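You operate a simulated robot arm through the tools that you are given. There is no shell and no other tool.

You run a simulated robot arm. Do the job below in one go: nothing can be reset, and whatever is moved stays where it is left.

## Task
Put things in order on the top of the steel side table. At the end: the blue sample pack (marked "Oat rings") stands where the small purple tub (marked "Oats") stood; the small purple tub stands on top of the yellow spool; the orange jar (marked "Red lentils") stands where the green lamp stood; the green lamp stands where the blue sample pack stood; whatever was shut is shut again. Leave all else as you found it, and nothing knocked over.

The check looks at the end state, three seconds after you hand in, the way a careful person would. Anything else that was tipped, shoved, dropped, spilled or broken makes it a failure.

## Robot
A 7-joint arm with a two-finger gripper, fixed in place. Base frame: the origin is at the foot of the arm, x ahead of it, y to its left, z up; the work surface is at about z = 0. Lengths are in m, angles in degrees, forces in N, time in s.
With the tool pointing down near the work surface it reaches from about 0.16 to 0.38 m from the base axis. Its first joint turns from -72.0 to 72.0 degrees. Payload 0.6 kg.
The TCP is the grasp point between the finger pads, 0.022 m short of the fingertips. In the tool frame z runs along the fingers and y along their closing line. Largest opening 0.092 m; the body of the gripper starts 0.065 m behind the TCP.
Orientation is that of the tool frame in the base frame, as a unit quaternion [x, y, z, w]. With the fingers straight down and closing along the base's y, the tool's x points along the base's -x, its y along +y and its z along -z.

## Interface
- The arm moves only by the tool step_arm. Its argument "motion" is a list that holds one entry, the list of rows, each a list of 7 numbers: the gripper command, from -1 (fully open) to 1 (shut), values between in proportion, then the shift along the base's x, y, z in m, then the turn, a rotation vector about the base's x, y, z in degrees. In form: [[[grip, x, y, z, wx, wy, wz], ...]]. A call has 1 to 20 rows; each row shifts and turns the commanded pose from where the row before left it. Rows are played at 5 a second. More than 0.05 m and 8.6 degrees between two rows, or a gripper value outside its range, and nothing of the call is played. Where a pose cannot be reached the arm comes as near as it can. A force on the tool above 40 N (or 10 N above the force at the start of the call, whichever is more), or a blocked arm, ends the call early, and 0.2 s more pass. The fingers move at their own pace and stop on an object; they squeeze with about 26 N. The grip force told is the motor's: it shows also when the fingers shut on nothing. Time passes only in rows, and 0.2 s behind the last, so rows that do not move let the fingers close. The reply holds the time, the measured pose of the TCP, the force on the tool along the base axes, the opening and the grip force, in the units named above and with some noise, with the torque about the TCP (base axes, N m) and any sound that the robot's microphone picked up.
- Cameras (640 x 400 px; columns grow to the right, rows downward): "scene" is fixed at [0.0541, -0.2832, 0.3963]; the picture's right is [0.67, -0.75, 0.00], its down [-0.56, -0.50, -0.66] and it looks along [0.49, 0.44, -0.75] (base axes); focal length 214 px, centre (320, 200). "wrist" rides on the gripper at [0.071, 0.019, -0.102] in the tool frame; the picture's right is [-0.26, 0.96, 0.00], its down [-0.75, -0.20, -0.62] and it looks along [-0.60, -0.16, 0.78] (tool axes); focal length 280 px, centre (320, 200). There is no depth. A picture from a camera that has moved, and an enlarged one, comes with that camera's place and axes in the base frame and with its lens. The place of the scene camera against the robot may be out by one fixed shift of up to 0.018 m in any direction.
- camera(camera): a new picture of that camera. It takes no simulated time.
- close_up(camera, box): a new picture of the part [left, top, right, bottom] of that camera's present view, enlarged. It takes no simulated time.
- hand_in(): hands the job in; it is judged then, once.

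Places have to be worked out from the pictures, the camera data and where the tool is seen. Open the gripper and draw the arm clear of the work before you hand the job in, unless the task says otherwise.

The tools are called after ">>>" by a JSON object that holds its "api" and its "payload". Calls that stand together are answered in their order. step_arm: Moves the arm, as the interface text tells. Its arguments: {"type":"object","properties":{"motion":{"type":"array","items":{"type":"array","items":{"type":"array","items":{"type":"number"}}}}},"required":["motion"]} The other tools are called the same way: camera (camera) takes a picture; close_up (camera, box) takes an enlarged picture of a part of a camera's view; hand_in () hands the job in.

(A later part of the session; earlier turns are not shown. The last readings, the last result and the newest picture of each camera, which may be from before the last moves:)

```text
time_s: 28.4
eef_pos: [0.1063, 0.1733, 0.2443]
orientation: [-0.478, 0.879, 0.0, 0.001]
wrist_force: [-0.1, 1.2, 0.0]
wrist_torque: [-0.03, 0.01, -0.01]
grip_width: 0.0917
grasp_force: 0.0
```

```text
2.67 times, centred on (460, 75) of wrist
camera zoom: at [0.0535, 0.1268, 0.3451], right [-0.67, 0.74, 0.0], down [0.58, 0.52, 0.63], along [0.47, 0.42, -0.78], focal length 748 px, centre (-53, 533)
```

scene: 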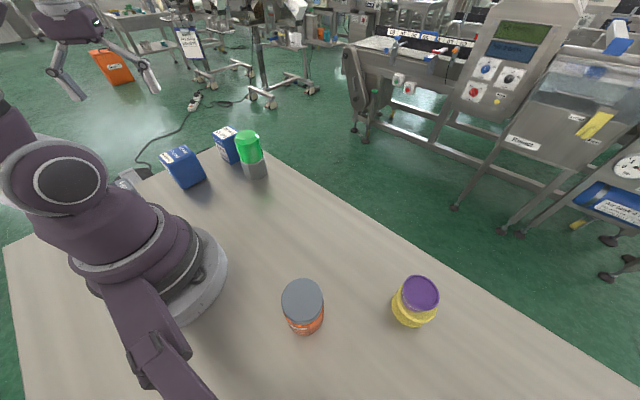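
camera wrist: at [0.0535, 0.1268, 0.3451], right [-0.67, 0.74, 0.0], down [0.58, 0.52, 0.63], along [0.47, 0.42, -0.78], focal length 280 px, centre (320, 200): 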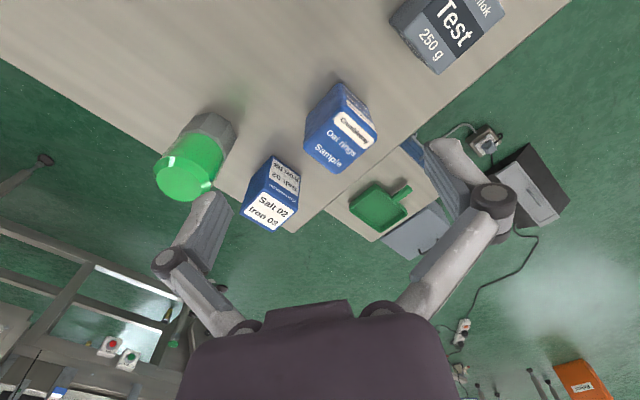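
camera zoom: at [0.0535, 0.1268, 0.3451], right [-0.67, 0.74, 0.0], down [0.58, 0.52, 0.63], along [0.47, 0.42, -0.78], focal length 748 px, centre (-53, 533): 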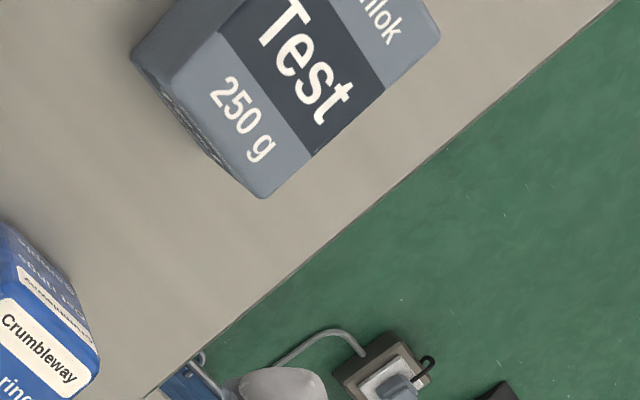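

The oat pack is axis-aligned: x≈0.110–0.168, y≈0.209–0.256, about 0.08 tall, centred at about (0.139, 0.232). The Salt pack (x≥0.24) and the grey box (x≤0.036) are clear of it. I'll move over the pack while turning the tool to yaw 0, so the fingers close along y.

>>> {"api": "step_arm", "payload": {"motion": [[[-1, 0.0044, 0.0079, -0.005, 0, 0, -8.15], [-1, 0.0044, 0.0079, -0.005, 0, 0, -8.15], [-1, 0.0044, 0.0079, -0.005, 0, 0, -8.15], [-1, 0.0044, 0.0079, -0.005, 0, 0, -8.15], [-1, 0.0044, 0.0079, -0.005, 0, 0, -8.15], [-1, 0.0044, 0.0079, -0.005, 0, 0, -8.15], [-1, 0.0044, 0.0079, -0.005, 0, 0, -8.15], [-1, 0, 0, 0, 0, 0, 0], [-1, 0, 0, 0, 0, 0, 0]]]}}

>>> {"api": "camera", "payload": {"camera": "wrist"}}

>>> {"api": "camera", "payload": {"camera": "scene"}}

```text
time_s: 30.4
eef_pos: [0.1396, 0.2302, 0.2103]
orientation: [0.0, 1.0, 0.0, 0.001]
wrist_force: [-0.1, -0.1, 0.2]
wrist_torque: [0.03, 0.02, -0.02]
grip_width: 0.0922
grasp_force: 0.0
```

```text
taken
camera wrist: at [0.0699, 0.2512, 0.3112], right [0.26, 0.97, 0.0], down [0.75, -0.2, 0.63], along [0.6, -0.16, -0.78], focal length 280 px, centre (320, 200)
```

wrist: 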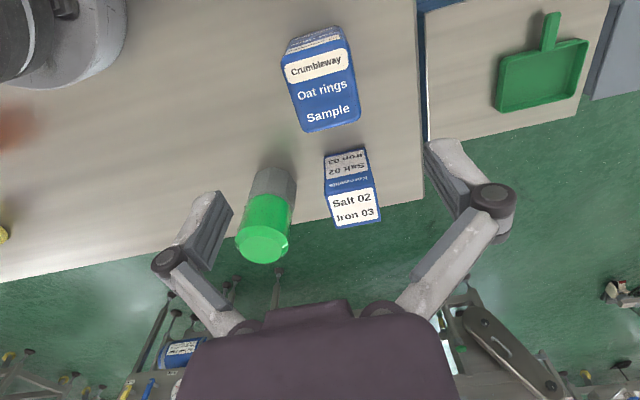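

```text
taken
```

scene: 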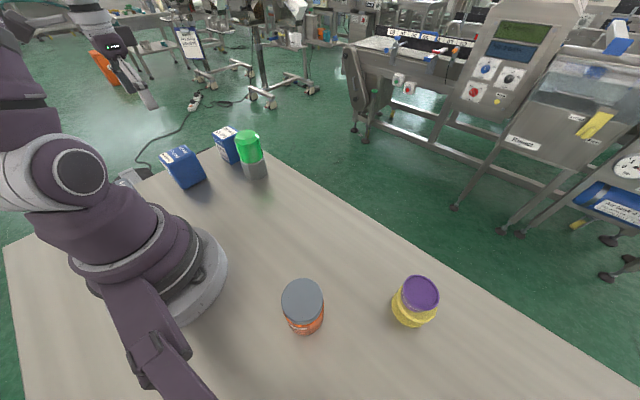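

Yaw 0 is reachable here. I'll enlarge the view to refine the pack and lamp positions.

>>> {"api": "close_up", "payload": {"camera": "wrist", "box": [260, 10, 400, 150]}}

>>> {"api": "close_up", "payload": {"camera": "wrist", "box": [210, 130, 390, 280]}}

```text
2.86 times, centred on (330, 80) of wrist
camera zoom: at [0.0699, 0.2512, 0.3112], right [0.26, 0.97, 0.0], down [0.75, -0.2, 0.63], along [0.6, -0.16, -0.78], focal length 801 px, centre (291, 543)
```

zoom: 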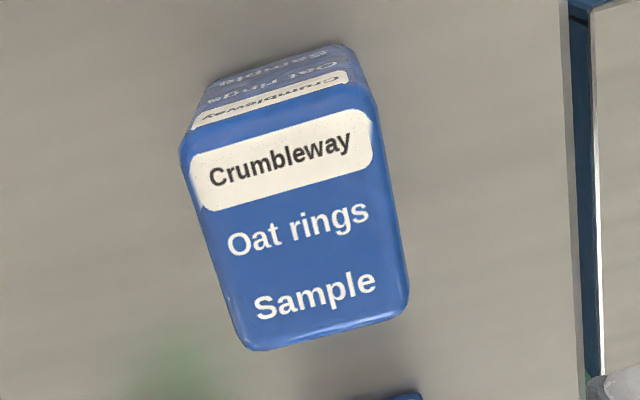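

```text
2.67 times, centred on (300, 205) of wrist
camera zoom: at [0.0699, 0.2512, 0.3112], right [0.26, 0.97, 0.0], down [0.75, -0.2, 0.63], along [0.6, -0.16, -0.78], focal length 748 px, centre (373, 187)
```

zoom: 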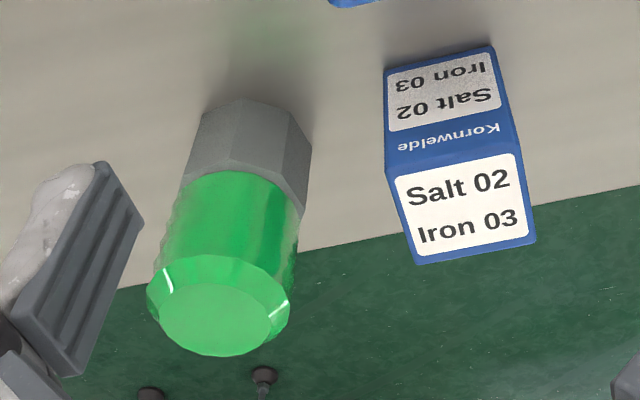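

In this view the pack is centred at about (0.140, 0.235) and measures about 60×50 mm by 80 mm tall. The TCP is at about (0.141, 0.232). I'll shift by (-0.001, +0.003) and descend to just above the pack for a check.

>>> {"api": "step_arm", "payload": {"motion": [[[-1, -0.001, 0.003, -0.02, 0, 0, 0], [-1, 0, 0, -0.03, 0, 0, 0], [-1, 0, 0, -0.03, 0, 0, 0], [-1, 0, 0, -0.015, 0, 0, 0], [-1, 0, 0, 0, 0, 0, 0], [-1, 0, 0, 0, 0, 0, 0]]]}}

>>> {"api": "camera", "payload": {"camera": "wrist"}}

>>> {"api": "camera", "payload": {"camera": "scene"}}

```text
time_s: 31.8
eef_pos: [0.1397, 0.2327, 0.1154]
orientation: [0.0, 1.0, 0.001, 0.001]
wrist_force: [0.7, -0.9, 0.3]
wrist_torque: [-0.01, 0.02, -0.01]
grip_width: 0.092
grasp_force: 0.0
```

```text
taken
camera wrist: at [0.0692, 0.2538, 0.2162], right [0.26, 0.97, 0.0], down [0.75, -0.2, 0.63], along [0.6, -0.16, -0.78], focal length 280 px, centre (320, 200)
```

wrist: 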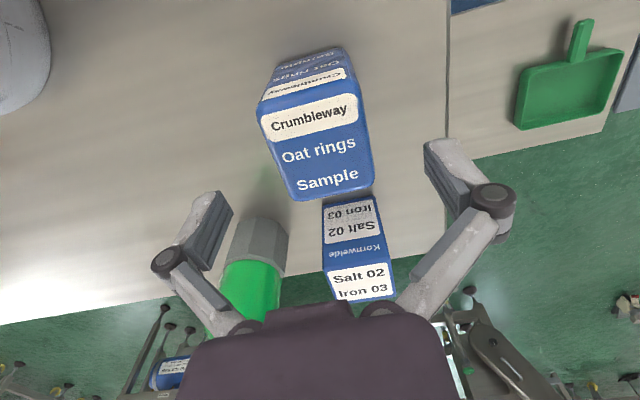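

```text
taken
```

scene: 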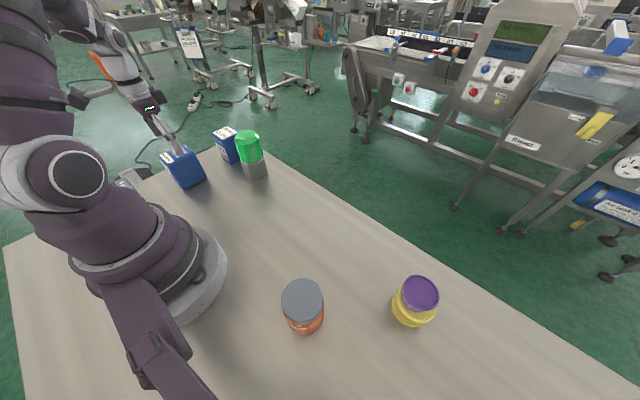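

The fingers straddle the pack nicely. I'll enlarge this view to verify the pack's centre and height before going down.

>>> {"api": "close_up", "payload": {"camera": "wrist", "box": [180, 30, 480, 230]}}

```text
2.00 times, centred on (330, 130) of wrist
camera zoom: at [0.0692, 0.2538, 0.2162], right [0.26, 0.97, 0.0], down [0.75, -0.2, 0.63], along [0.6, -0.16, -0.78], focal length 561 px, centre (300, 340)
```

zoom: 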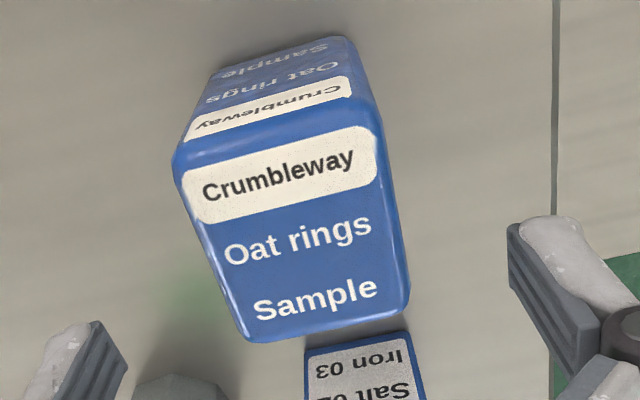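

The pack measures x 0.110–0.170, y 0.210–0.262, height 0.08, centred at (0.1395, 0.2356). The TCP is within 1 mm of that. I'll descend to z≈0.046 and close.

>>> {"api": "step_arm", "payload": {"motion": [[[-1, -0.0005, 0.0008, -0.02, 0, 0, 0], [-1, 0, 0, -0.02, 0, 0, 0], [-1, 0, 0, -0.02, 0, 0, 0], [-1, 0, 0, -0.009, 0, 0, 0], [-1, 0, 0, 0, 0, 0, 0]]]}}

>>> {"api": "camera", "payload": {"camera": "wrist"}}

```text
time_s: 33.0
eef_pos: [0.1397, 0.2328, 0.0473]
orientation: [-0.001, 1.0, 0.0, 0.001]
wrist_force: [0.6, -0.5, 0.1]
wrist_torque: [0.02, 0.02, 0.0]
grip_width: 0.0921
grasp_force: 0.0
```

```text
taken
camera wrist: at [0.0699, 0.2541, 0.1472], right [0.26, 0.97, 0.0], down [0.75, -0.2, 0.63], along [0.6, -0.16, -0.78], focal length 280 px, centre (320, 200)
```

wrist: 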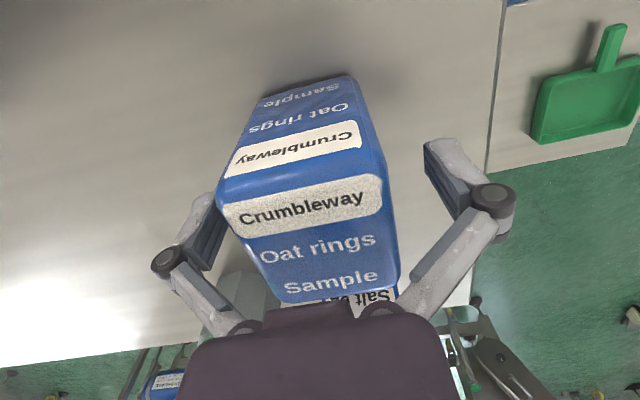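

The pack is between the fingers with no contact so far. I'll close the gripper.

>>> {"api": "step_arm", "payload": {"motion": [[[-0.3, 0, 0, 0, 0, 0, 0], [0.0, 0, 0, 0, 0, 0, 0], [1, 0, 0, 0, 0, 0, 0], [1, 0, 0, 0, 0, 0, 0], [1, 0, 0, 0, 0, 0, 0], [1, 0, 0, 0, 0, 0, 0]]]}}

>>> {"api": "camera", "payload": {"camera": "wrist"}}

```text
time_s: 34.4
eef_pos: [0.1401, 0.2327, 0.0468]
orientation: [0.0, 1.0, 0.0, 0.001]
wrist_force: [-0.2, -5.8, 20.4]
wrist_torque: [-0.03, 0.09, 0.0]
grip_width: 0.0586
grasp_force: 25.7
```

```text
taken
camera wrist: at [0.07, 0.2541, 0.1476], right [0.26, 0.97, 0.0], down [0.75, -0.2, 0.63], along [0.6, -0.16, -0.78], focal length 280 px, centre (320, 200)
```

wrist: 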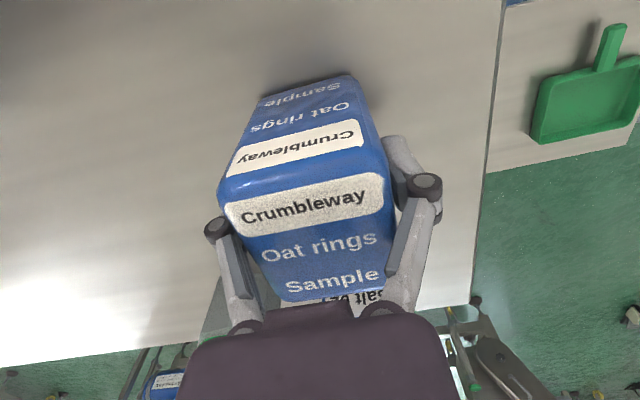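

The grip closed at 58.6 mm, so the rounded pack is a bit wider at mid-height, with 26 N squeeze. The 20 N upward reading should fade on lifting. I'll lift slightly and check.

>>> {"api": "step_arm", "payload": {"motion": [[[1, 0, 0, 0.003, 0, 0, 0], [1, 0, 0, 0.003, 0, 0, 0], [1, 0, 0, 0.004, 0, 0, 0], [1, 0, 0, 0, 0, 0, 0]]]}}

>>> {"api": "camera", "payload": {"camera": "wrist"}}

>>> {"api": "close_up", "payload": {"camera": "scene", "box": [120, 80, 300, 210]}}

```text
time_s: 35.4
eef_pos: [0.1379, 0.2335, 0.0566]
orientation: [-0.001, 1.0, 0.0, 0.001]
wrist_force: [-0.5, -0.4, -2.6]
wrist_torque: [-0.01, 0.01, 0.02]
grip_width: 0.0576
grasp_force: 26.0
```

```text
taken
camera wrist: at [0.0689, 0.2544, 0.1574], right [0.26, 0.97, 0.0], down [0.75, -0.2, 0.63], along [0.6, -0.16, -0.78], focal length 280 px, centre (320, 200)
```

wrist: 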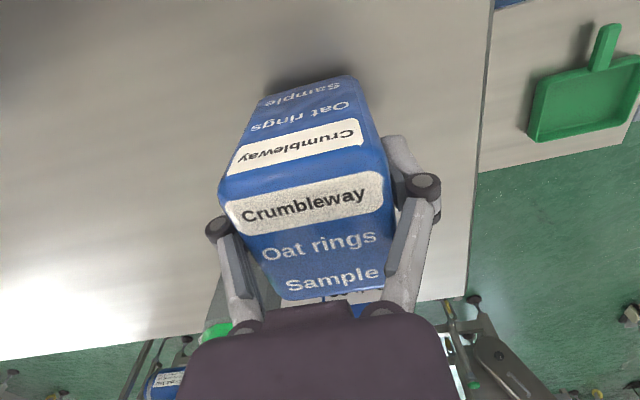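

```text
3.08 times, centred on (210, 145) of scene
camera zoom: at [0.0541, -0.2832, 0.3963], right [0.67, -0.75, 0.0], down [-0.56, -0.5, -0.66], along [0.49, 0.44, -0.75], focal length 660 px, centre (658, 369)
```

zoom: 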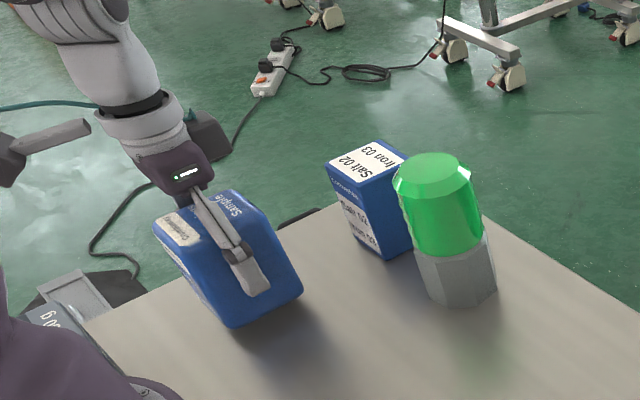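

The pack is held firmly and level with a load of about 2.6 N. I'll raise it to z≈0.2 and carry it straight to above the tub's old place at (0.2304, -0.1654), keeping its orientation.

>>> {"api": "step_arm", "payload": {"motion": [[[1, 0, 0, 0.02, 0, 0, 0], [1, 0, 0, 0.035, 0, 0, 0], [1, 0, 0, 0.04, 0, 0, 0], [1, 0, 0, 0.04, 0, 0, 0], [1, 0.006, -0.02, 0.01, 0, 0, 0], [1, 0.0086, -0.0381, 0, 0, 0, 0], [1, 0.0086, -0.0381, 0, 0, 0, 0], [1, 0.0086, -0.0381, 0, 0, 0, 0], [1, 0.0086, -0.0381, 0, 0, 0, 0], [1, 0.0086, -0.0381, 0, 0, 0, 0], [1, 0.0086, -0.0381, 0, 0, 0, 0], [1, 0.0086, -0.0381, 0, 0, 0, 0], [1, 0.0086, -0.0381, 0, 0, 0, 0], [1, 0.0086, -0.0381, 0, 0, 0, 0], [1, 0.0086, -0.0379, 0, 0, 0, 0], [1, 0, 0, 0, 0, 0, 0], [1, 0, 0, 0, 0, 0, 0]]]}}

>>> {"api": "camera", "payload": {"camera": "wrist"}}

>>> {"api": "camera", "payload": {"camera": "scene"}}

```text
time_s: 39.0
eef_pos: [0.2272, -0.1698, 0.1988]
orientation: [0.0, 1.0, 0.001, 0.001]
wrist_force: [-0.1, 0.4, -1.8]
wrist_torque: [0.01, 0.04, -0.02]
grip_width: 0.0548
grasp_force: 26.1
```

```text
taken
camera wrist: at [0.1577, -0.1486, 0.2995], right [0.26, 0.97, 0.0], down [0.75, -0.2, 0.63], along [0.6, -0.16, -0.78], focal length 280 px, centre (320, 200)
```

wrist: 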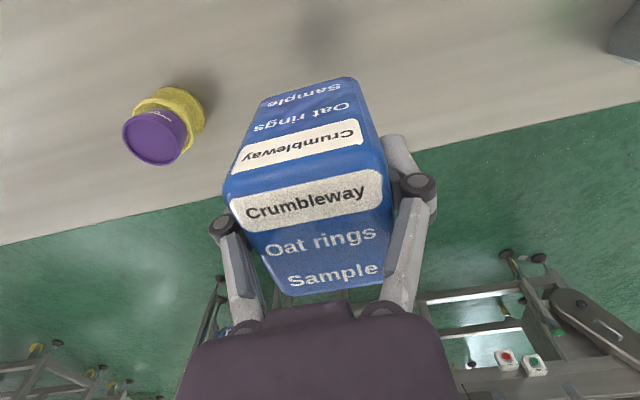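

```text
taken
```

scene: 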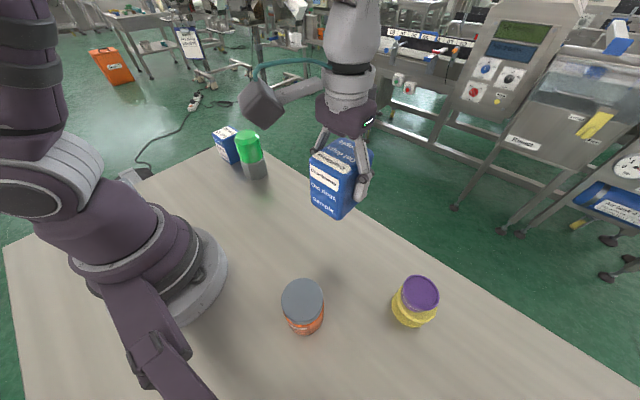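

The grip width has crept from 58.6 to 54.8 mm, so the pack is yielding or slipping slightly and I should set it down soon. The TCP is at about (0.2287, -0.1676); I'll correct by (+0.003, +0.002) and descend to just above the table.

>>> {"api": "step_arm", "payload": {"motion": [[[1, 0.0016, 0.0011, -0.03, 0, 0, 0], [1, 0.0016, 0.0011, -0.035, 0, 0, 0], [1, 0, 0, -0.035, 0, 0, 0], [1, 0, 0, -0.025, 0, 0, 0], [1, 0, 0, -0.008, 0, 0, 0], [1, 0, 0, 0, 0, 0, 0]]]}}

>>> {"api": "camera", "payload": {"camera": "wrist"}}

>>> {"api": "close_up", "payload": {"camera": "scene", "box": [250, 150, 430, 280]}}

```text
time_s: 40.4
eef_pos: [0.2327, -0.1671, 0.0667]
orientation: [-0.001, 1.0, 0.0, 0.001]
wrist_force: [-0.1, 0.0, -2.4]
wrist_torque: [-0.01, 0.04, -0.01]
grip_width: 0.0546
grasp_force: 25.6
```

```text
taken
camera wrist: at [0.1629, -0.1451, 0.1677], right [0.26, 0.97, 0.0], down [0.75, -0.2, 0.63], along [0.6, -0.16, -0.78], focal length 280 px, centre (320, 200)
```

wrist: 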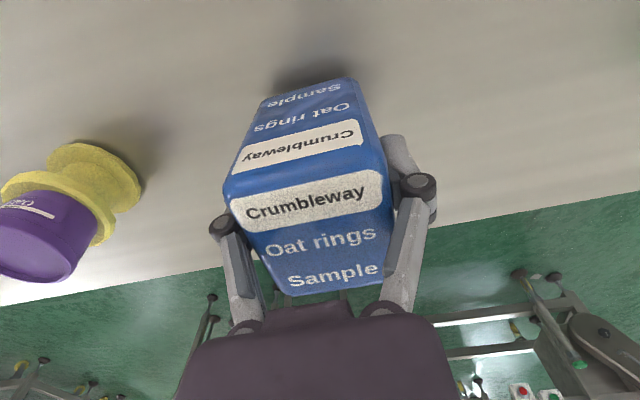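

```text
3.08 times, centred on (340, 215) of scene
camera zoom: at [0.0541, -0.2832, 0.3963], right [0.67, -0.75, 0.0], down [-0.56, -0.5, -0.66], along [0.49, 0.44, -0.75], focal length 660 px, centre (258, 154)
```

zoom: 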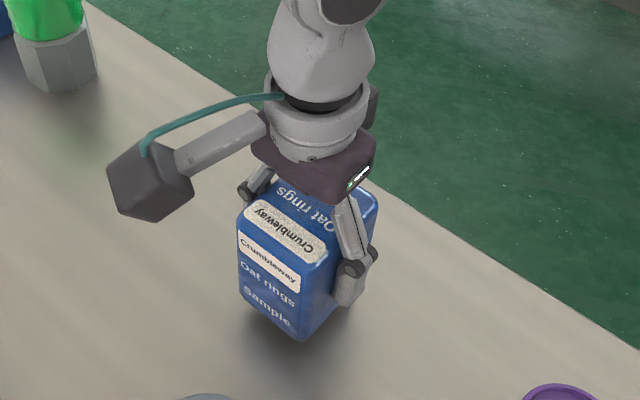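

The pack hangs upright with its bottom about 17 mm above the table, centred at about (0.233, -0.164). I'll nudge (-0.003, -0.001) and lower most of the way.

>>> {"api": "step_arm", "payload": {"motion": [[[1, -0.003, -0.001, -0.006, 0, 0, 0], [1, 0, 0, -0.006, 0, 0, 0], [1, 0, 0, 0, 0, 0, 0]]]}}

>>> {"api": "step_arm", "payload": {"motion": [[[1, 0, 0, -0.002, 0, 0, 0], [1, 0, 0, 0, 0, 0, 0]]]}}

>>> {"api": "close_up", "payload": {"camera": "scene", "box": [250, 150, 430, 280]}}

```text
time_s: 41.2
eef_pos: [0.2296, -0.1656, 0.0557]
orientation: [-0.001, 1.0, 0.0, 0.001]
wrist_force: [-0.4, 0.7, -2.2]
wrist_torque: [-0.01, 0.0, 0.0]
grip_width: 0.0547
grasp_force: 25.9
```

```text
time_s: 41.8
eef_pos: [0.2293, -0.1655, 0.0548]
orientation: [-0.001, 1.0, 0.0, 0.001]
wrist_force: [0.3, -0.7, -2.2]
wrist_torque: [-0.01, -0.02, 0.0]
grip_width: 0.055
grasp_force: 26.0
```

```text
3.08 times, centred on (340, 215) of scene
camera zoom: at [0.0541, -0.2832, 0.3963], right [0.67, -0.75, 0.0], down [-0.56, -0.5, -0.66], along [0.49, 0.44, -0.75], focal length 660 px, centre (258, 154)
```

zoom: 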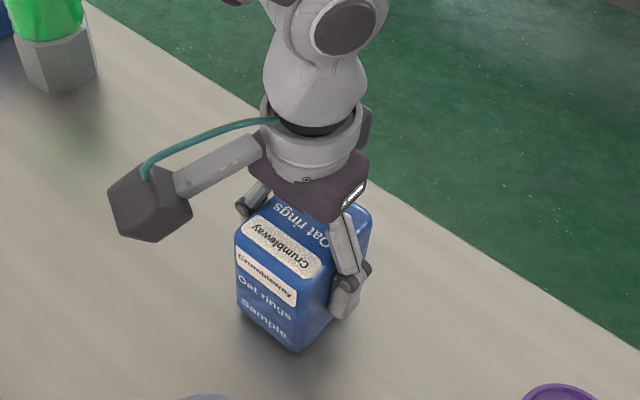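

Width is stable at 55 mm and there is no contact yet. I'll continue down in small steps.

>>> {"api": "step_arm", "payload": {"motion": [[[1, 0, 0, -0.002, 0, 0, 0], [1, 0, 0, 0, 0, 0, 0]]]}}

>>> {"api": "step_arm", "payload": {"motion": [[[1, 0, 0, -0.0015, 0, 0, 0], [1, 0, 0, 0, 0, 0, 0]]]}}

```text
time_s: 42.4
eef_pos: [0.2302, -0.1656, 0.0521]
orientation: [-0.001, 1.0, 0.0, 0.001]
wrist_force: [0.1, 0.9, -2.7]
wrist_torque: [-0.05, 0.0, 0.03]
grip_width: 0.055
grasp_force: 25.9
```

```text
time_s: 43.0
eef_pos: [0.2309, -0.1657, 0.0514]
orientation: [0.0, 1.0, -0.001, 0.0]
wrist_force: [-6.2, 3.4, 26.6]
wrist_torque: [0.19, 0.45, -0.04]
grip_width: 0.0546
grasp_force: 25.9
```

Contact: 26 N with small torque, so the pack is down nearly flat. I'll relieve 1 mm and then open the fingers slowly.

>>> {"api": "step_arm", "payload": {"motion": [[[1, 0, 0, 0.001, 0, 0, 0], [1, 0, 0, 0, 0, 0, 0]]]}}

>>> {"api": "close_up", "payload": {"camera": "scene", "box": [250, 150, 430, 280]}}

>>> {"api": "camera", "payload": {"camera": "wrist"}}

```text
time_s: 43.6
eef_pos: [0.2309, -0.1669, 0.052]
orientation: [-0.001, 1.0, 0.0, 0.001]
wrist_force: [0.1, -0.9, -1.8]
wrist_torque: [0.03, -0.01, 0.02]
grip_width: 0.0549
grasp_force: 26.1
```

```text
3.08 times, centred on (340, 215) of scene
camera zoom: at [0.0541, -0.2832, 0.3963], right [0.67, -0.75, 0.0], down [-0.56, -0.5, -0.66], along [0.49, 0.44, -0.75], focal length 660 px, centre (258, 154)
```

zoom: 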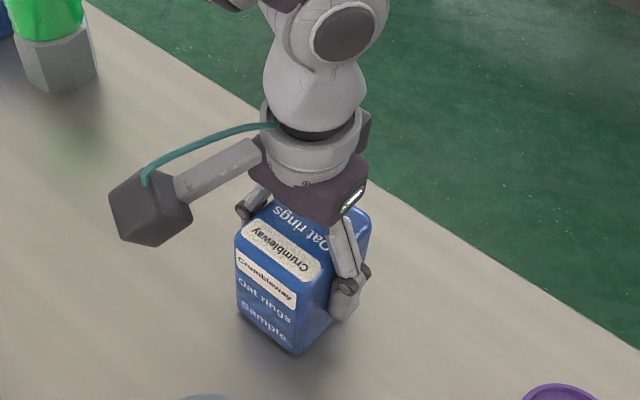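

```text
taken
camera wrist: at [0.1608, -0.1447, 0.1518], right [0.26, 0.97, 0.0], down [0.75, -0.2, 0.63], along [0.6, -0.16, -0.78], focal length 280 px, centre (320, 200)
```

wrist: 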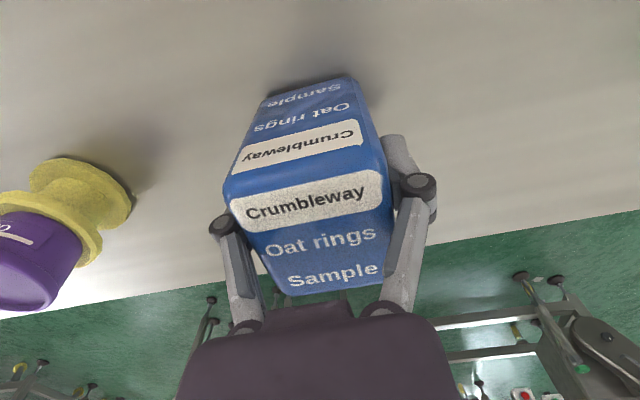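

It's now less than 1 mm off the table. I'll nudge y by -1.5 mm, touch down, then open the gripper gradually.

>>> {"api": "step_arm", "payload": {"motion": [[[1, 0, -0.0015, 0, 0, 0, 0], [1, 0, 0, -0.0007, 0, 0, 0], [-0.22, 0, 0, 0, 0, 0, 0], [-0.3, 0, 0, 0, 0, 0, 0], [-0.4, 0, 0, 0, 0, 0, 0], [-0.6, 0, 0, 0, 0, 0, 0], [-1, 0, 0, 0, 0, 0, 0], [-1, 0, 0, 0, 0, 0, 0]]]}}

>>> {"api": "camera", "payload": {"camera": "wrist"}}

>>> {"api": "close_up", "payload": {"camera": "scene", "box": [250, 150, 430, 280]}}

```text
time_s: 45.4
eef_pos: [0.229, -0.1679, 0.0499]
orientation: [-0.001, 1.0, -0.001, 0.001]
wrist_force: [-0.4, 0.2, -1.1]
wrist_torque: [0.03, -0.04, 0.0]
grip_width: 0.0919
grasp_force: 0.1
```

```text
taken
camera wrist: at [0.1606, -0.1468, 0.1513], right [0.26, 0.97, 0.0], down [0.75, -0.2, 0.63], along [0.6, -0.16, -0.78], focal length 280 px, centre (320, 200)
```

wrist: 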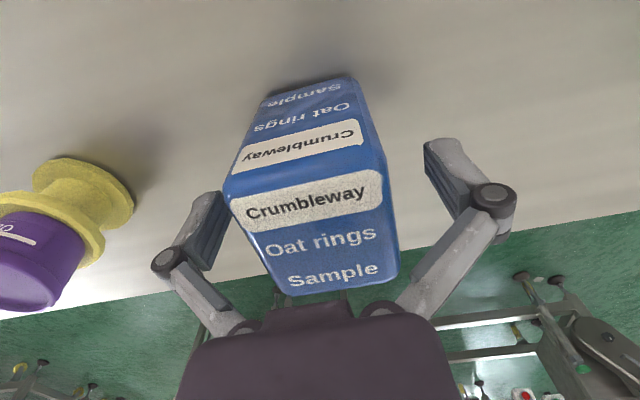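

```text
3.08 times, centred on (340, 215) of scene
camera zoom: at [0.0541, -0.2832, 0.3963], right [0.67, -0.75, 0.0], down [-0.56, -0.5, -0.66], along [0.49, 0.44, -0.75], focal length 660 px, centre (258, 154)
```

zoom: 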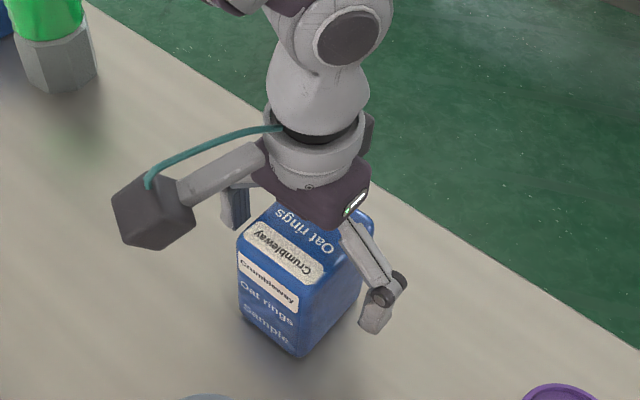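

The oat pack stands at the tub's old spot with the fingers clear. I'll rise straight up and swing to a viewpoint for the lamp.

>>> {"api": "step_arm", "payload": {"motion": [[[-1, 0, 0, 0.02, 0, 0, 0], [-1, 0, 0, 0.04, 0, 0, 0], [-1, 0, 0, 0.045, 0, 0, 0], [-1, 0, 0, 0.045, 0, 0, 0], [-1, -0.008, 0.0351, 0.005, 0, 0, 0], [-1, -0.008, 0.0351, 0, 0, 0, 0], [-1, -0.008, 0.0351, 0, 0, 0, 0], [-1, -0.008, 0.0351, 0, 0, 0, 0], [-1, -0.008, 0.0351, 0, 0, 0, 0], [-1, -0.008, 0.0351, 0, 0, 0, 0], [-1, -0.008, 0.0351, 0, 0, 0, 0], [-1, -0.008, 0.0351, 0, 0, 0, 0], [-1, -0.008, 0.0351, 0, 0, 0, 0], [-1, 0, 0, 0, 0, 0, 0], [-1, 0, 0, 0, 0, 0, 0]]]}}

>>> {"api": "camera", "payload": {"camera": "wrist"}}

>>> {"api": "camera", "payload": {"camera": "scene"}}

>>> {"api": "close_up", "payload": {"camera": "scene", "box": [250, 180, 450, 330]}}

```text
time_s: 48.6
eef_pos: [0.1583, 0.1477, 0.2046]
orientation: [-0.001, 1.0, 0.0, 0.0]
wrist_force: [0.5, 0.2, 0.0]
wrist_torque: [0.01, 0.01, -0.03]
grip_width: 0.092
grasp_force: 0.1
```

```text
taken
camera wrist: at [0.0886, 0.1697, 0.3055], right [0.26, 0.97, 0.0], down [0.75, -0.2, 0.63], along [0.6, -0.16, -0.78], focal length 280 px, centre (320, 200)
```

wrist: 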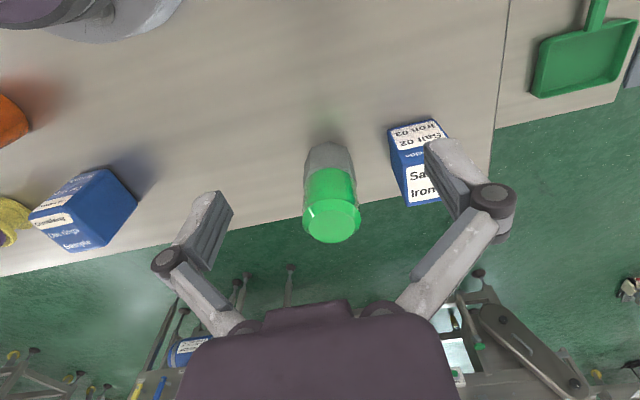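

```text
taken
```

scene: 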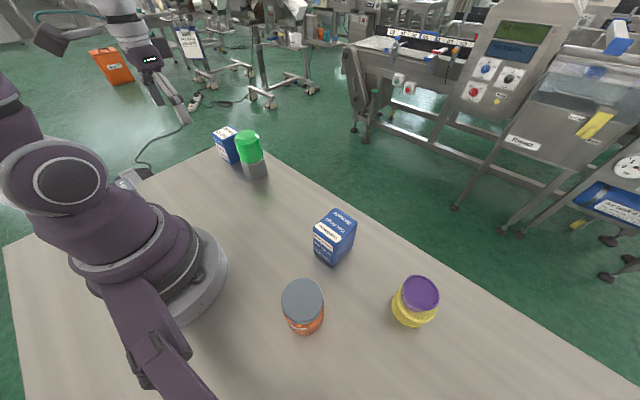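

```text
2.67 times, centred on (350, 255) of scene
camera zoom: at [0.0541, -0.2832, 0.3963], right [0.67, -0.75, 0.0], down [-0.56, -0.5, -0.66], along [0.49, 0.44, -0.75], focal length 572 px, centre (240, 53)
```

zoom: 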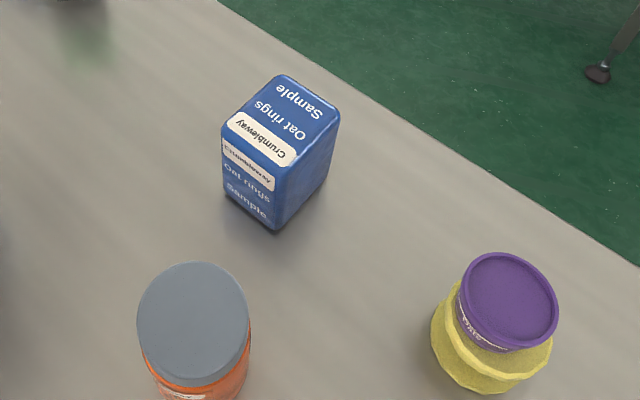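

The pack and the tub on the spool look good. I'll enlarge the lamp view to measure its position and its octagonal base.

>>> {"api": "close_up", "payload": {"camera": "wrist", "box": [270, 120, 400, 260]}}

>>> {"api": "close_up", "payload": {"camera": "scene", "box": [205, 110, 295, 190]}}

```text
2.86 times, centred on (335, 190) of wrist
camera zoom: at [0.0886, 0.1697, 0.3055], right [0.26, 0.97, 0.0], down [0.75, -0.2, 0.63], along [0.6, -0.16, -0.78], focal length 801 px, centre (277, 229)
```

zoom: 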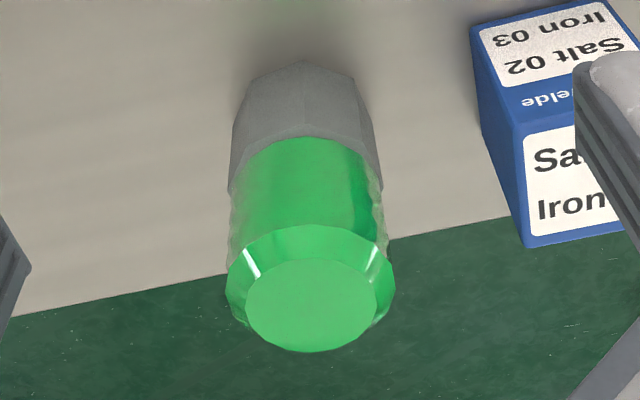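

```text
5.00 times, centred on (250, 150) of scene
camera zoom: at [0.0541, -0.2832, 0.3963], right [0.67, -0.75, 0.0], down [-0.56, -0.5, -0.66], along [0.49, 0.44, -0.75], focal length 1072 px, centre (670, 450)
```

zoom: 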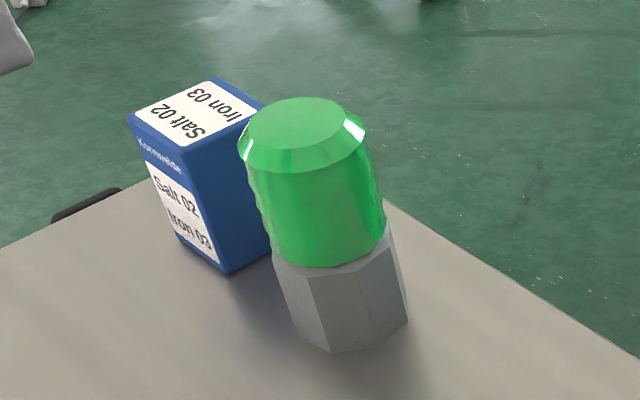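

The lamp is centred at about (0.270, 0.133), about 0.112 tall, with a grey base up to z≈0.05 that is about 60 mm across its flats. The flats suit a yaw of about 13°. I'll move above it with that yaw and check.

>>> {"api": "step_arm", "payload": {"motion": [[[-1, 0.028, -0.0045, 0, 0, 0, 6.5], [-1, 0.028, -0.0045, 0, 0, 0, 6.5], [-1, 0.028, -0.0045, 0, 0, 0, 0], [-1, 0.0264, -0.0042, 0, 0, 0, 0], [-1, 0, 0, -0.02, 0, 0, 0], [-1, 0, 0, 0, 0, 0, 0], [-1, 0, 0, 0, 0, 0, 0]]]}}

>>> {"api": "camera", "payload": {"camera": "wrist"}}

>>> {"api": "close_up", "payload": {"camera": "wrist", "box": [220, 20, 420, 180]}}

>>> {"api": "camera", "payload": {"camera": "scene"}}

```text
time_s: 50.2
eef_pos: [0.2699, 0.132, 0.1848]
orientation: [-0.113, 0.994, 0.0, 0.001]
wrist_force: [0.3, 0.2, 0.6]
wrist_torque: [0.01, 0.0, -0.02]
grip_width: 0.092
grasp_force: 0.1
```

```text
taken
camera wrist: at [0.1984, 0.1362, 0.2849], right [0.04, 1.0, 0.0], down [0.78, -0.03, 0.63], along [0.63, -0.02, -0.78], focal length 280 px, centre (320, 200)
```

wrist: 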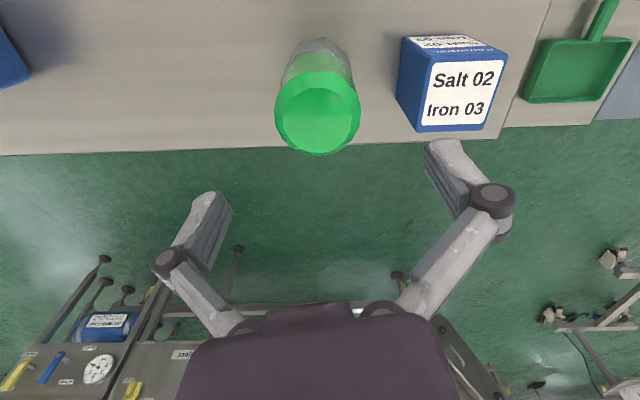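

```text
2.50 times, centred on (320, 100) of wrist
camera zoom: at [0.1984, 0.1362, 0.2849], right [0.04, 1.0, 0.0], down [0.78, -0.03, 0.63], along [0.63, -0.02, -0.78], focal length 701 px, centre (320, 450)
```

zoom: 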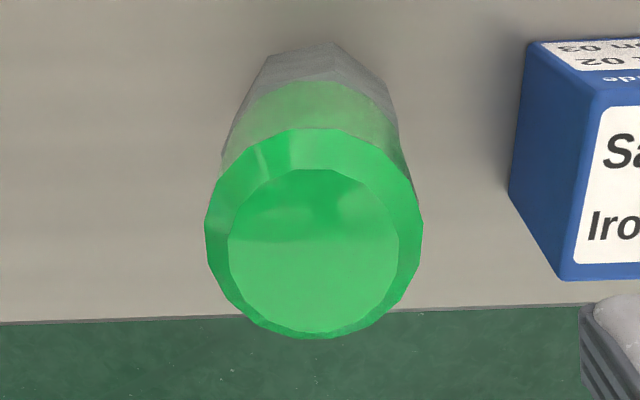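

```text
taken
```

scene: 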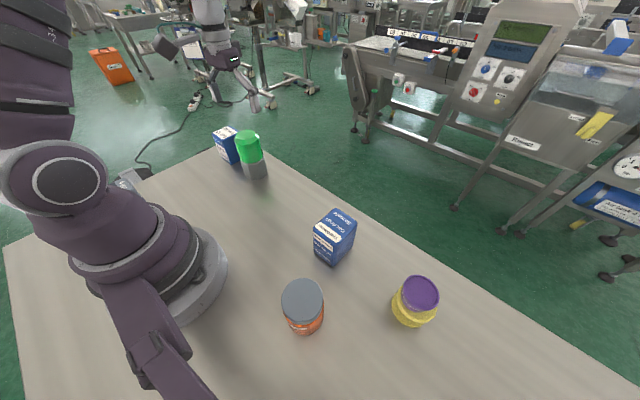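

The lamp centre refines to (0.2698, 0.1325) with base flats at yaw≈10.5°. The TCP is at (0.2719, 0.1337). I'll correct by (-0.002, -0.001), turn -2.5°, and descend to about z=0.056, where the gripper body stays above the lamp top.

>>> {"api": "step_arm", "payload": {"motion": [[[-1, -0.002, -0.0012, -0.02, 0, 0, -2.5], [-1, 0, 0, -0.04, 0, 0, 0], [-1, 0, 0, -0.03, 0, 0, 0], [-1, 0, 0, -0.02, 0, 0, 0], [-1, 0, 0, -0.016, 0, 0, 0], [-1, 0, 0, 0, 0, 0, 0], [-1, 0, 0, 0, 0, 0, 0]]]}}

>>> {"api": "camera", "payload": {"camera": "wrist"}}

>>> {"api": "close_up", "payload": {"camera": "scene", "box": [190, 80, 310, 190]}}

```text
time_s: 51.4
eef_pos: [0.2692, 0.1297, 0.0634]
orientation: [-0.09, 0.996, 0.001, 0.004]
wrist_force: [-3.9, -2.3, 13.9]
wrist_torque: [0.04, -0.2, -0.02]
grip_width: 0.093
grasp_force: 0.0
stopped in row 6: the force on the tool passed its limit at 74 N (the readings are from after the stop); the commanded pose is now the measured one
```

```text
taken
camera wrist: at [0.1969, 0.1387, 0.1638], right [0.08, 1.0, 0.0], down [0.77, -0.07, 0.63], along [0.63, -0.05, -0.78], focal length 280 px, centre (320, 200)
```

wrist: 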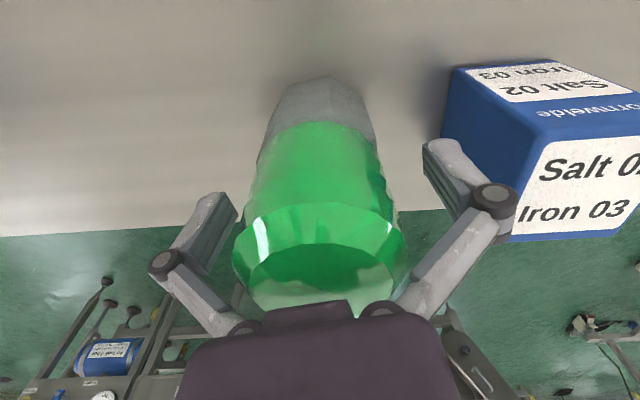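

```text
3.64 times, centred on (250, 135) of scene
camera zoom: at [0.0541, -0.2832, 0.3963], right [0.67, -0.75, 0.0], down [-0.56, -0.5, -0.66], along [0.49, 0.44, -0.75], focal length 780 px, centre (574, 436)
```

zoom: 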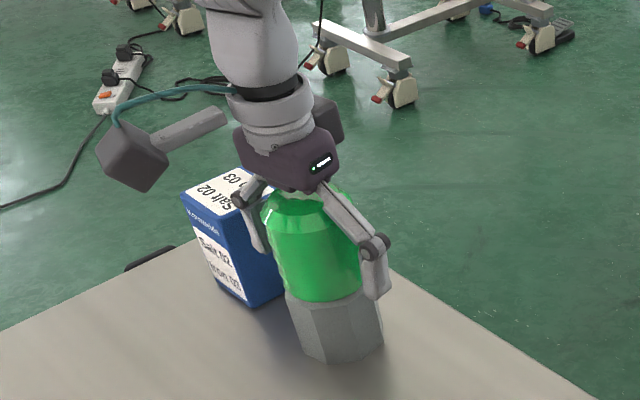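

The tool stopped on contact. The force and torque point to the palm touching the lamp's top centre at TCP z≈0.063, so the lamp is a little taller than I thought. I'll back off 8 mm at once and check the lamp.

>>> {"api": "step_arm", "payload": {"motion": [[[-1, 0, 0, 0.004, 0, 0, 0], [-1, 0, 0, 0.004, 0, 0, 0], [-1, 0, 0, 0, 0, 0, 0], [-1, 0, 0, 0, 0, 0, 0]]]}}

>>> {"api": "camera", "payload": {"camera": "wrist"}}

>>> {"api": "close_up", "payload": {"camera": "scene", "box": [190, 80, 310, 190]}}

```text
time_s: 52.4
eef_pos: [0.2682, 0.1316, 0.0715]
orientation: [-0.091, 0.996, 0.0, 0.004]
wrist_force: [0.3, -0.3, -0.2]
wrist_torque: [0.0, 0.02, 0.02]
grip_width: 0.0919
grasp_force: 0.1
```

```text
taken
camera wrist: at [0.1966, 0.1387, 0.1714], right [0.08, 1.0, 0.0], down [0.77, -0.07, 0.63], along [0.63, -0.05, -0.78], focal length 280 px, centre (320, 200)
```

wrist: 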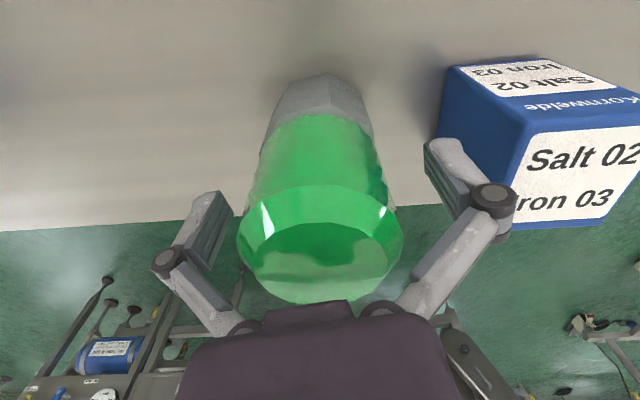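

```text
3.64 times, centred on (250, 135) of scene
camera zoom: at [0.0541, -0.2832, 0.3963], right [0.67, -0.75, 0.0], down [-0.56, -0.5, -0.66], along [0.49, 0.44, -0.75], focal length 780 px, centre (574, 436)
```

zoom: 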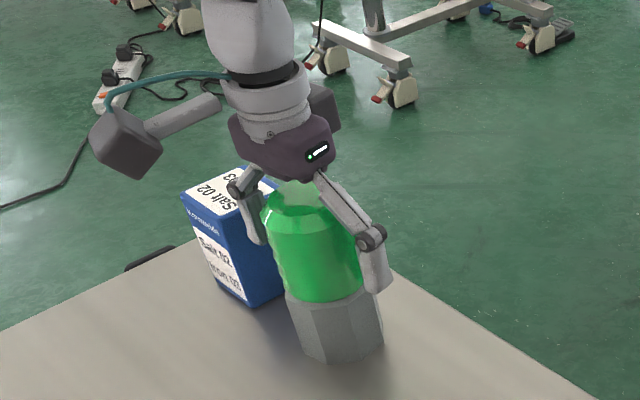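

The lamp is unmoved: its base corner is still at (0.240, 0.138) and its top at z≈0.112. It was the open finger links that touched its rim. I'll grip higher, on the green body at TCP z≈0.078 where the links clear it, so I raise 8 mm, level the tool, and close.

>>> {"api": "step_arm", "payload": {"motion": [[[-1, 0, 0, 0.004, 0, 0.45, 0], [-1, 0, 0, 0.004, 0, 0, 0], [-1, 0, 0, 0, 0, 0, 0], [-0.3, 0, 0, 0, 0, 0, 0], [0.0, 0, 0, 0, 0, 0, 0], [1, 0, 0, 0, 0, 0, 0], [1, 0, 0, 0, 0, 0, 0], [1, 0, 0, 0, 0, 0, 0]]]}}

>>> {"api": "camera", "payload": {"camera": "wrist"}}

>>> {"api": "close_up", "payload": {"camera": "scene", "box": [190, 80, 310, 190]}}

```text
time_s: 54.2
eef_pos: [0.2691, 0.1294, 0.0802]
orientation: [-0.091, 0.996, 0.001, 0.001]
wrist_force: [-3.6, -2.0, 22.1]
wrist_torque: [-0.05, 0.1, 0.05]
grip_width: 0.0637
grasp_force: 26.1
```

```text
taken
camera wrist: at [0.1973, 0.1381, 0.1798], right [0.08, 1.0, 0.0], down [0.78, -0.07, 0.63], along [0.62, -0.05, -0.78], focal length 280 px, centre (320, 200)
```

wrist: 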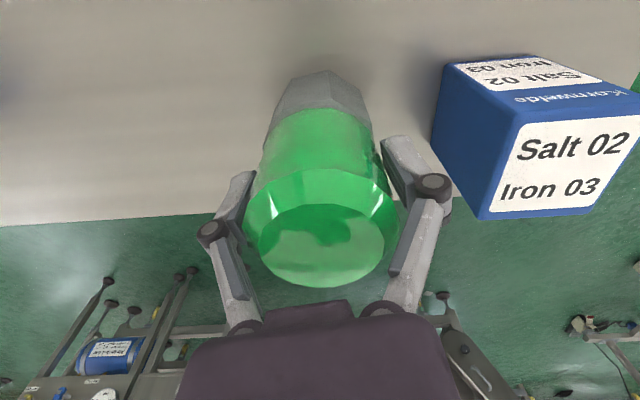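

```text
3.64 times, centred on (250, 135) of scene
camera zoom: at [0.0541, -0.2832, 0.3962], right [0.67, -0.75, 0.0], down [-0.56, -0.5, -0.66], along [0.49, 0.44, -0.75], focal length 780 px, centre (574, 436)
```

zoom: 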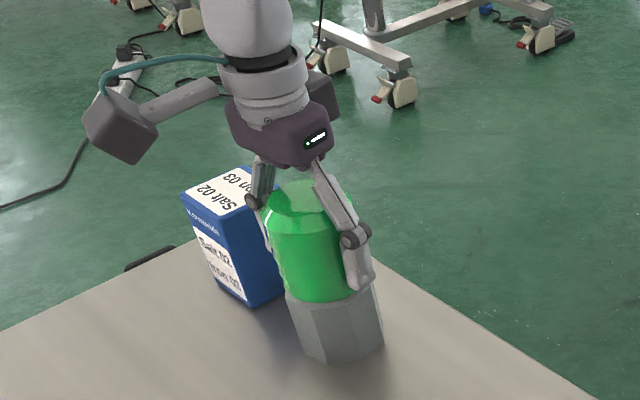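

The grip holds at 63.7 mm on the green body. I'll lift only a few millimetres and check that the lamp comes up straight.

>>> {"api": "step_arm", "payload": {"motion": [[[1, 0, 0, 0.002, 0, 0, 0], [1, 0, 0, 0.003, 0, 0, 0], [1, 0, 0, 0.003, 0, 0, 0], [1, 0, 0, 0, 0, 0, 0], [1, 0, 0, 0, 0, 0, 0]]]}}

>>> {"api": "camera", "payload": {"camera": "wrist"}}

>>> {"api": "close_up", "payload": {"camera": "scene", "box": [190, 80, 310, 190]}}

```text
time_s: 55.4
eef_pos: [0.2692, 0.1298, 0.0878]
orientation: [-0.092, 0.996, 0.001, 0.0]
wrist_force: [0.1, 0.2, -2.1]
wrist_torque: [0.01, 0.0, 0.0]
grip_width: 0.0591
grasp_force: 25.8
```

```text
taken
camera wrist: at [0.1971, 0.1381, 0.1882], right [0.08, 1.0, 0.0], down [0.78, -0.07, 0.63], along [0.62, -0.05, -0.78], focal length 280 px, centre (320, 200)
```

wrist: 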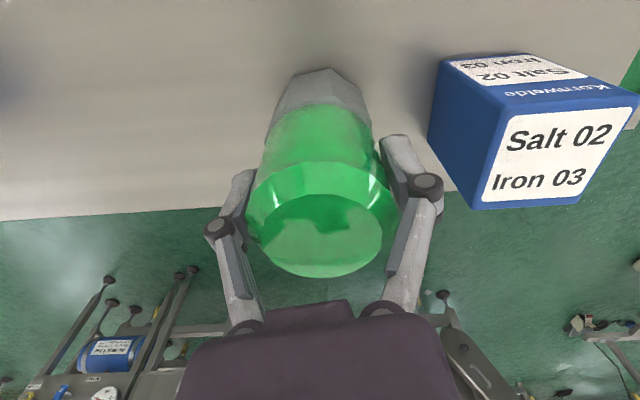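

```text
3.64 times, centred on (250, 135) of scene
camera zoom: at [0.0541, -0.2832, 0.3963], right [0.67, -0.75, 0.0], down [-0.56, -0.5, -0.66], along [0.49, 0.44, -0.75], focal length 780 px, centre (574, 436)
```

zoom: 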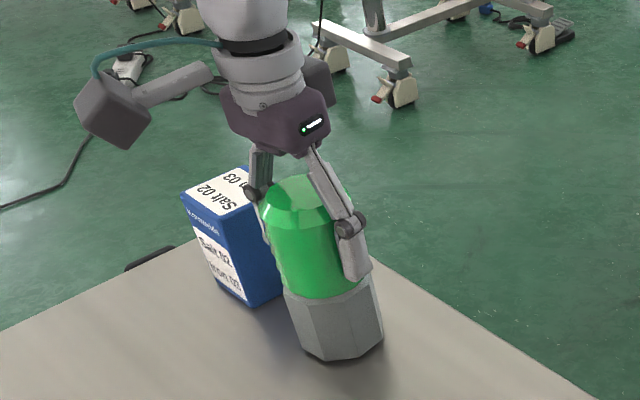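

The width settled to 59 mm and the load reads about 2 N, the same settling that I saw with the pack. I'll lift another 15 mm and check that it is off the table and not slipping.

>>> {"api": "step_arm", "payload": {"motion": [[[1, 0, 0, 0.005, 0, 0, 0], [1, 0, 0, 0.005, 0, 0, 0], [1, 0, 0, 0.005, 0, 0, 0], [1, 0, 0, 0, 0, 0, 0]]]}}

>>> {"api": "camera", "payload": {"camera": "wrist"}}

>>> {"api": "close_up", "payload": {"camera": "scene", "box": [190, 80, 310, 190]}}

```text
time_s: 56.4
eef_pos: [0.2681, 0.1314, 0.1024]
orientation: [-0.091, 0.996, 0.001, -0.001]
wrist_force: [0.3, -0.5, -2.1]
wrist_torque: [0.0, 0.02, -0.02]
grip_width: 0.0589
grasp_force: 26.1
```

```text
taken
camera wrist: at [0.1961, 0.1389, 0.203], right [0.08, 1.0, 0.0], down [0.78, -0.07, 0.63], along [0.62, -0.05, -0.78], focal length 280 px, centre (320, 200)
```

wrist: 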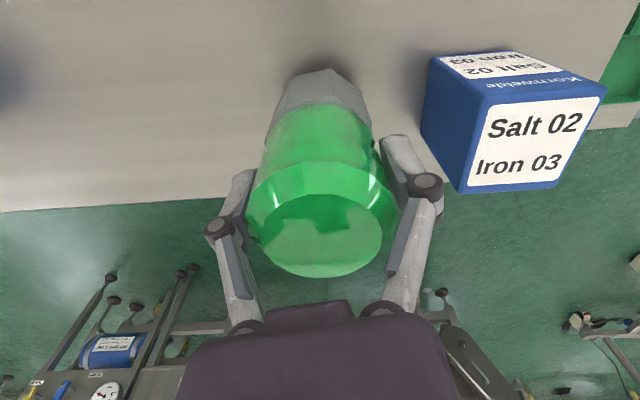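

```text
3.64 times, centred on (250, 135) of scene
camera zoom: at [0.0541, -0.2832, 0.3963], right [0.67, -0.75, 0.0], down [-0.56, -0.5, -0.66], along [0.49, 0.44, -0.75], focal length 780 px, centre (574, 436)
```

zoom: 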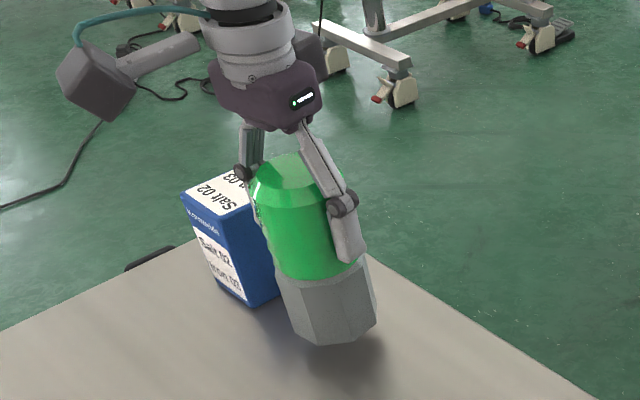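

The lamp is lifted cleanly and steadily; width is constant at 59 mm and it hangs upright. I'll raise it to z≈0.2 and carry it to above the oat pack's old place at (0.1395, 0.2356).

>>> {"api": "step_arm", "payload": {"motion": [[[1, 0, 0, 0.03, 0, 0, 0], [1, 0, 0, 0.035, 0, 0, 0], [1, 0, 0, 0.035, 0, 0, 0], [1, -0.0217, 0.0171, 0, 0, 0, 0], [1, -0.0217, 0.0171, 0, 0, 0, 0], [1, -0.0217, 0.0171, 0, 0, 0, 0], [1, -0.0217, 0.0171, 0, 0, 0, 0], [1, -0.0217, 0.0171, 0, 0, 0, 0], [1, -0.0217, 0.0171, 0, 0, 0, 0], [1, 0, 0, 0, 0, 0, 0], [1, 0, 0, 0, 0, 0, 0]]]}}

>>> {"api": "camera", "payload": {"camera": "wrist"}}

>>> {"api": "camera", "payload": {"camera": "scene"}}

```text
time_s: 58.8
eef_pos: [0.1405, 0.2337, 0.1999]
orientation: [-0.091, 0.996, 0.001, 0.0]
wrist_force: [0.6, -0.7, -2.7]
wrist_torque: [0.01, 0.01, -0.01]
grip_width: 0.0589
grasp_force: 26.4
```

```text
taken
camera wrist: at [0.0687, 0.2417, 0.3011], right [0.08, 1.0, 0.0], down [0.78, -0.07, 0.63], along [0.62, -0.05, -0.78], focal length 280 px, centre (320, 200)
```

wrist: 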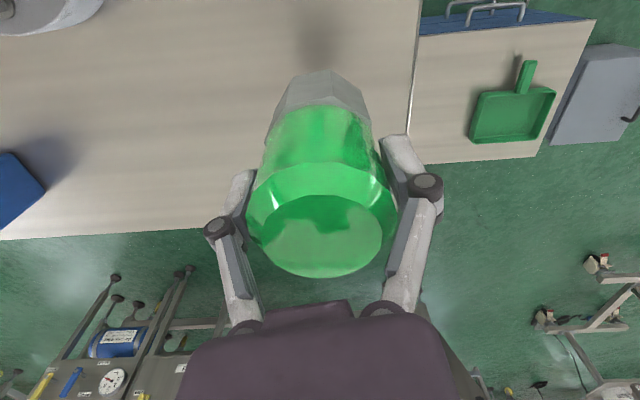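

```text
taken
```

scene: 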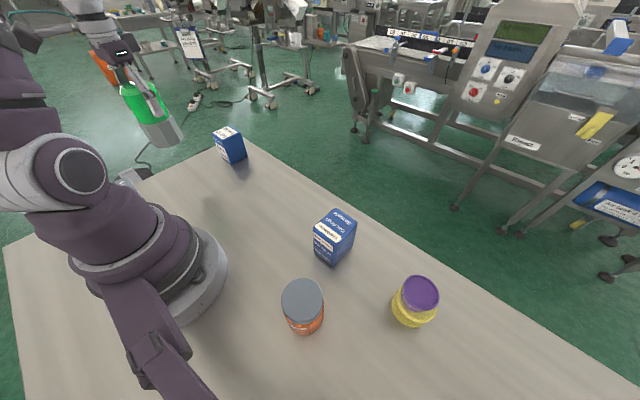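

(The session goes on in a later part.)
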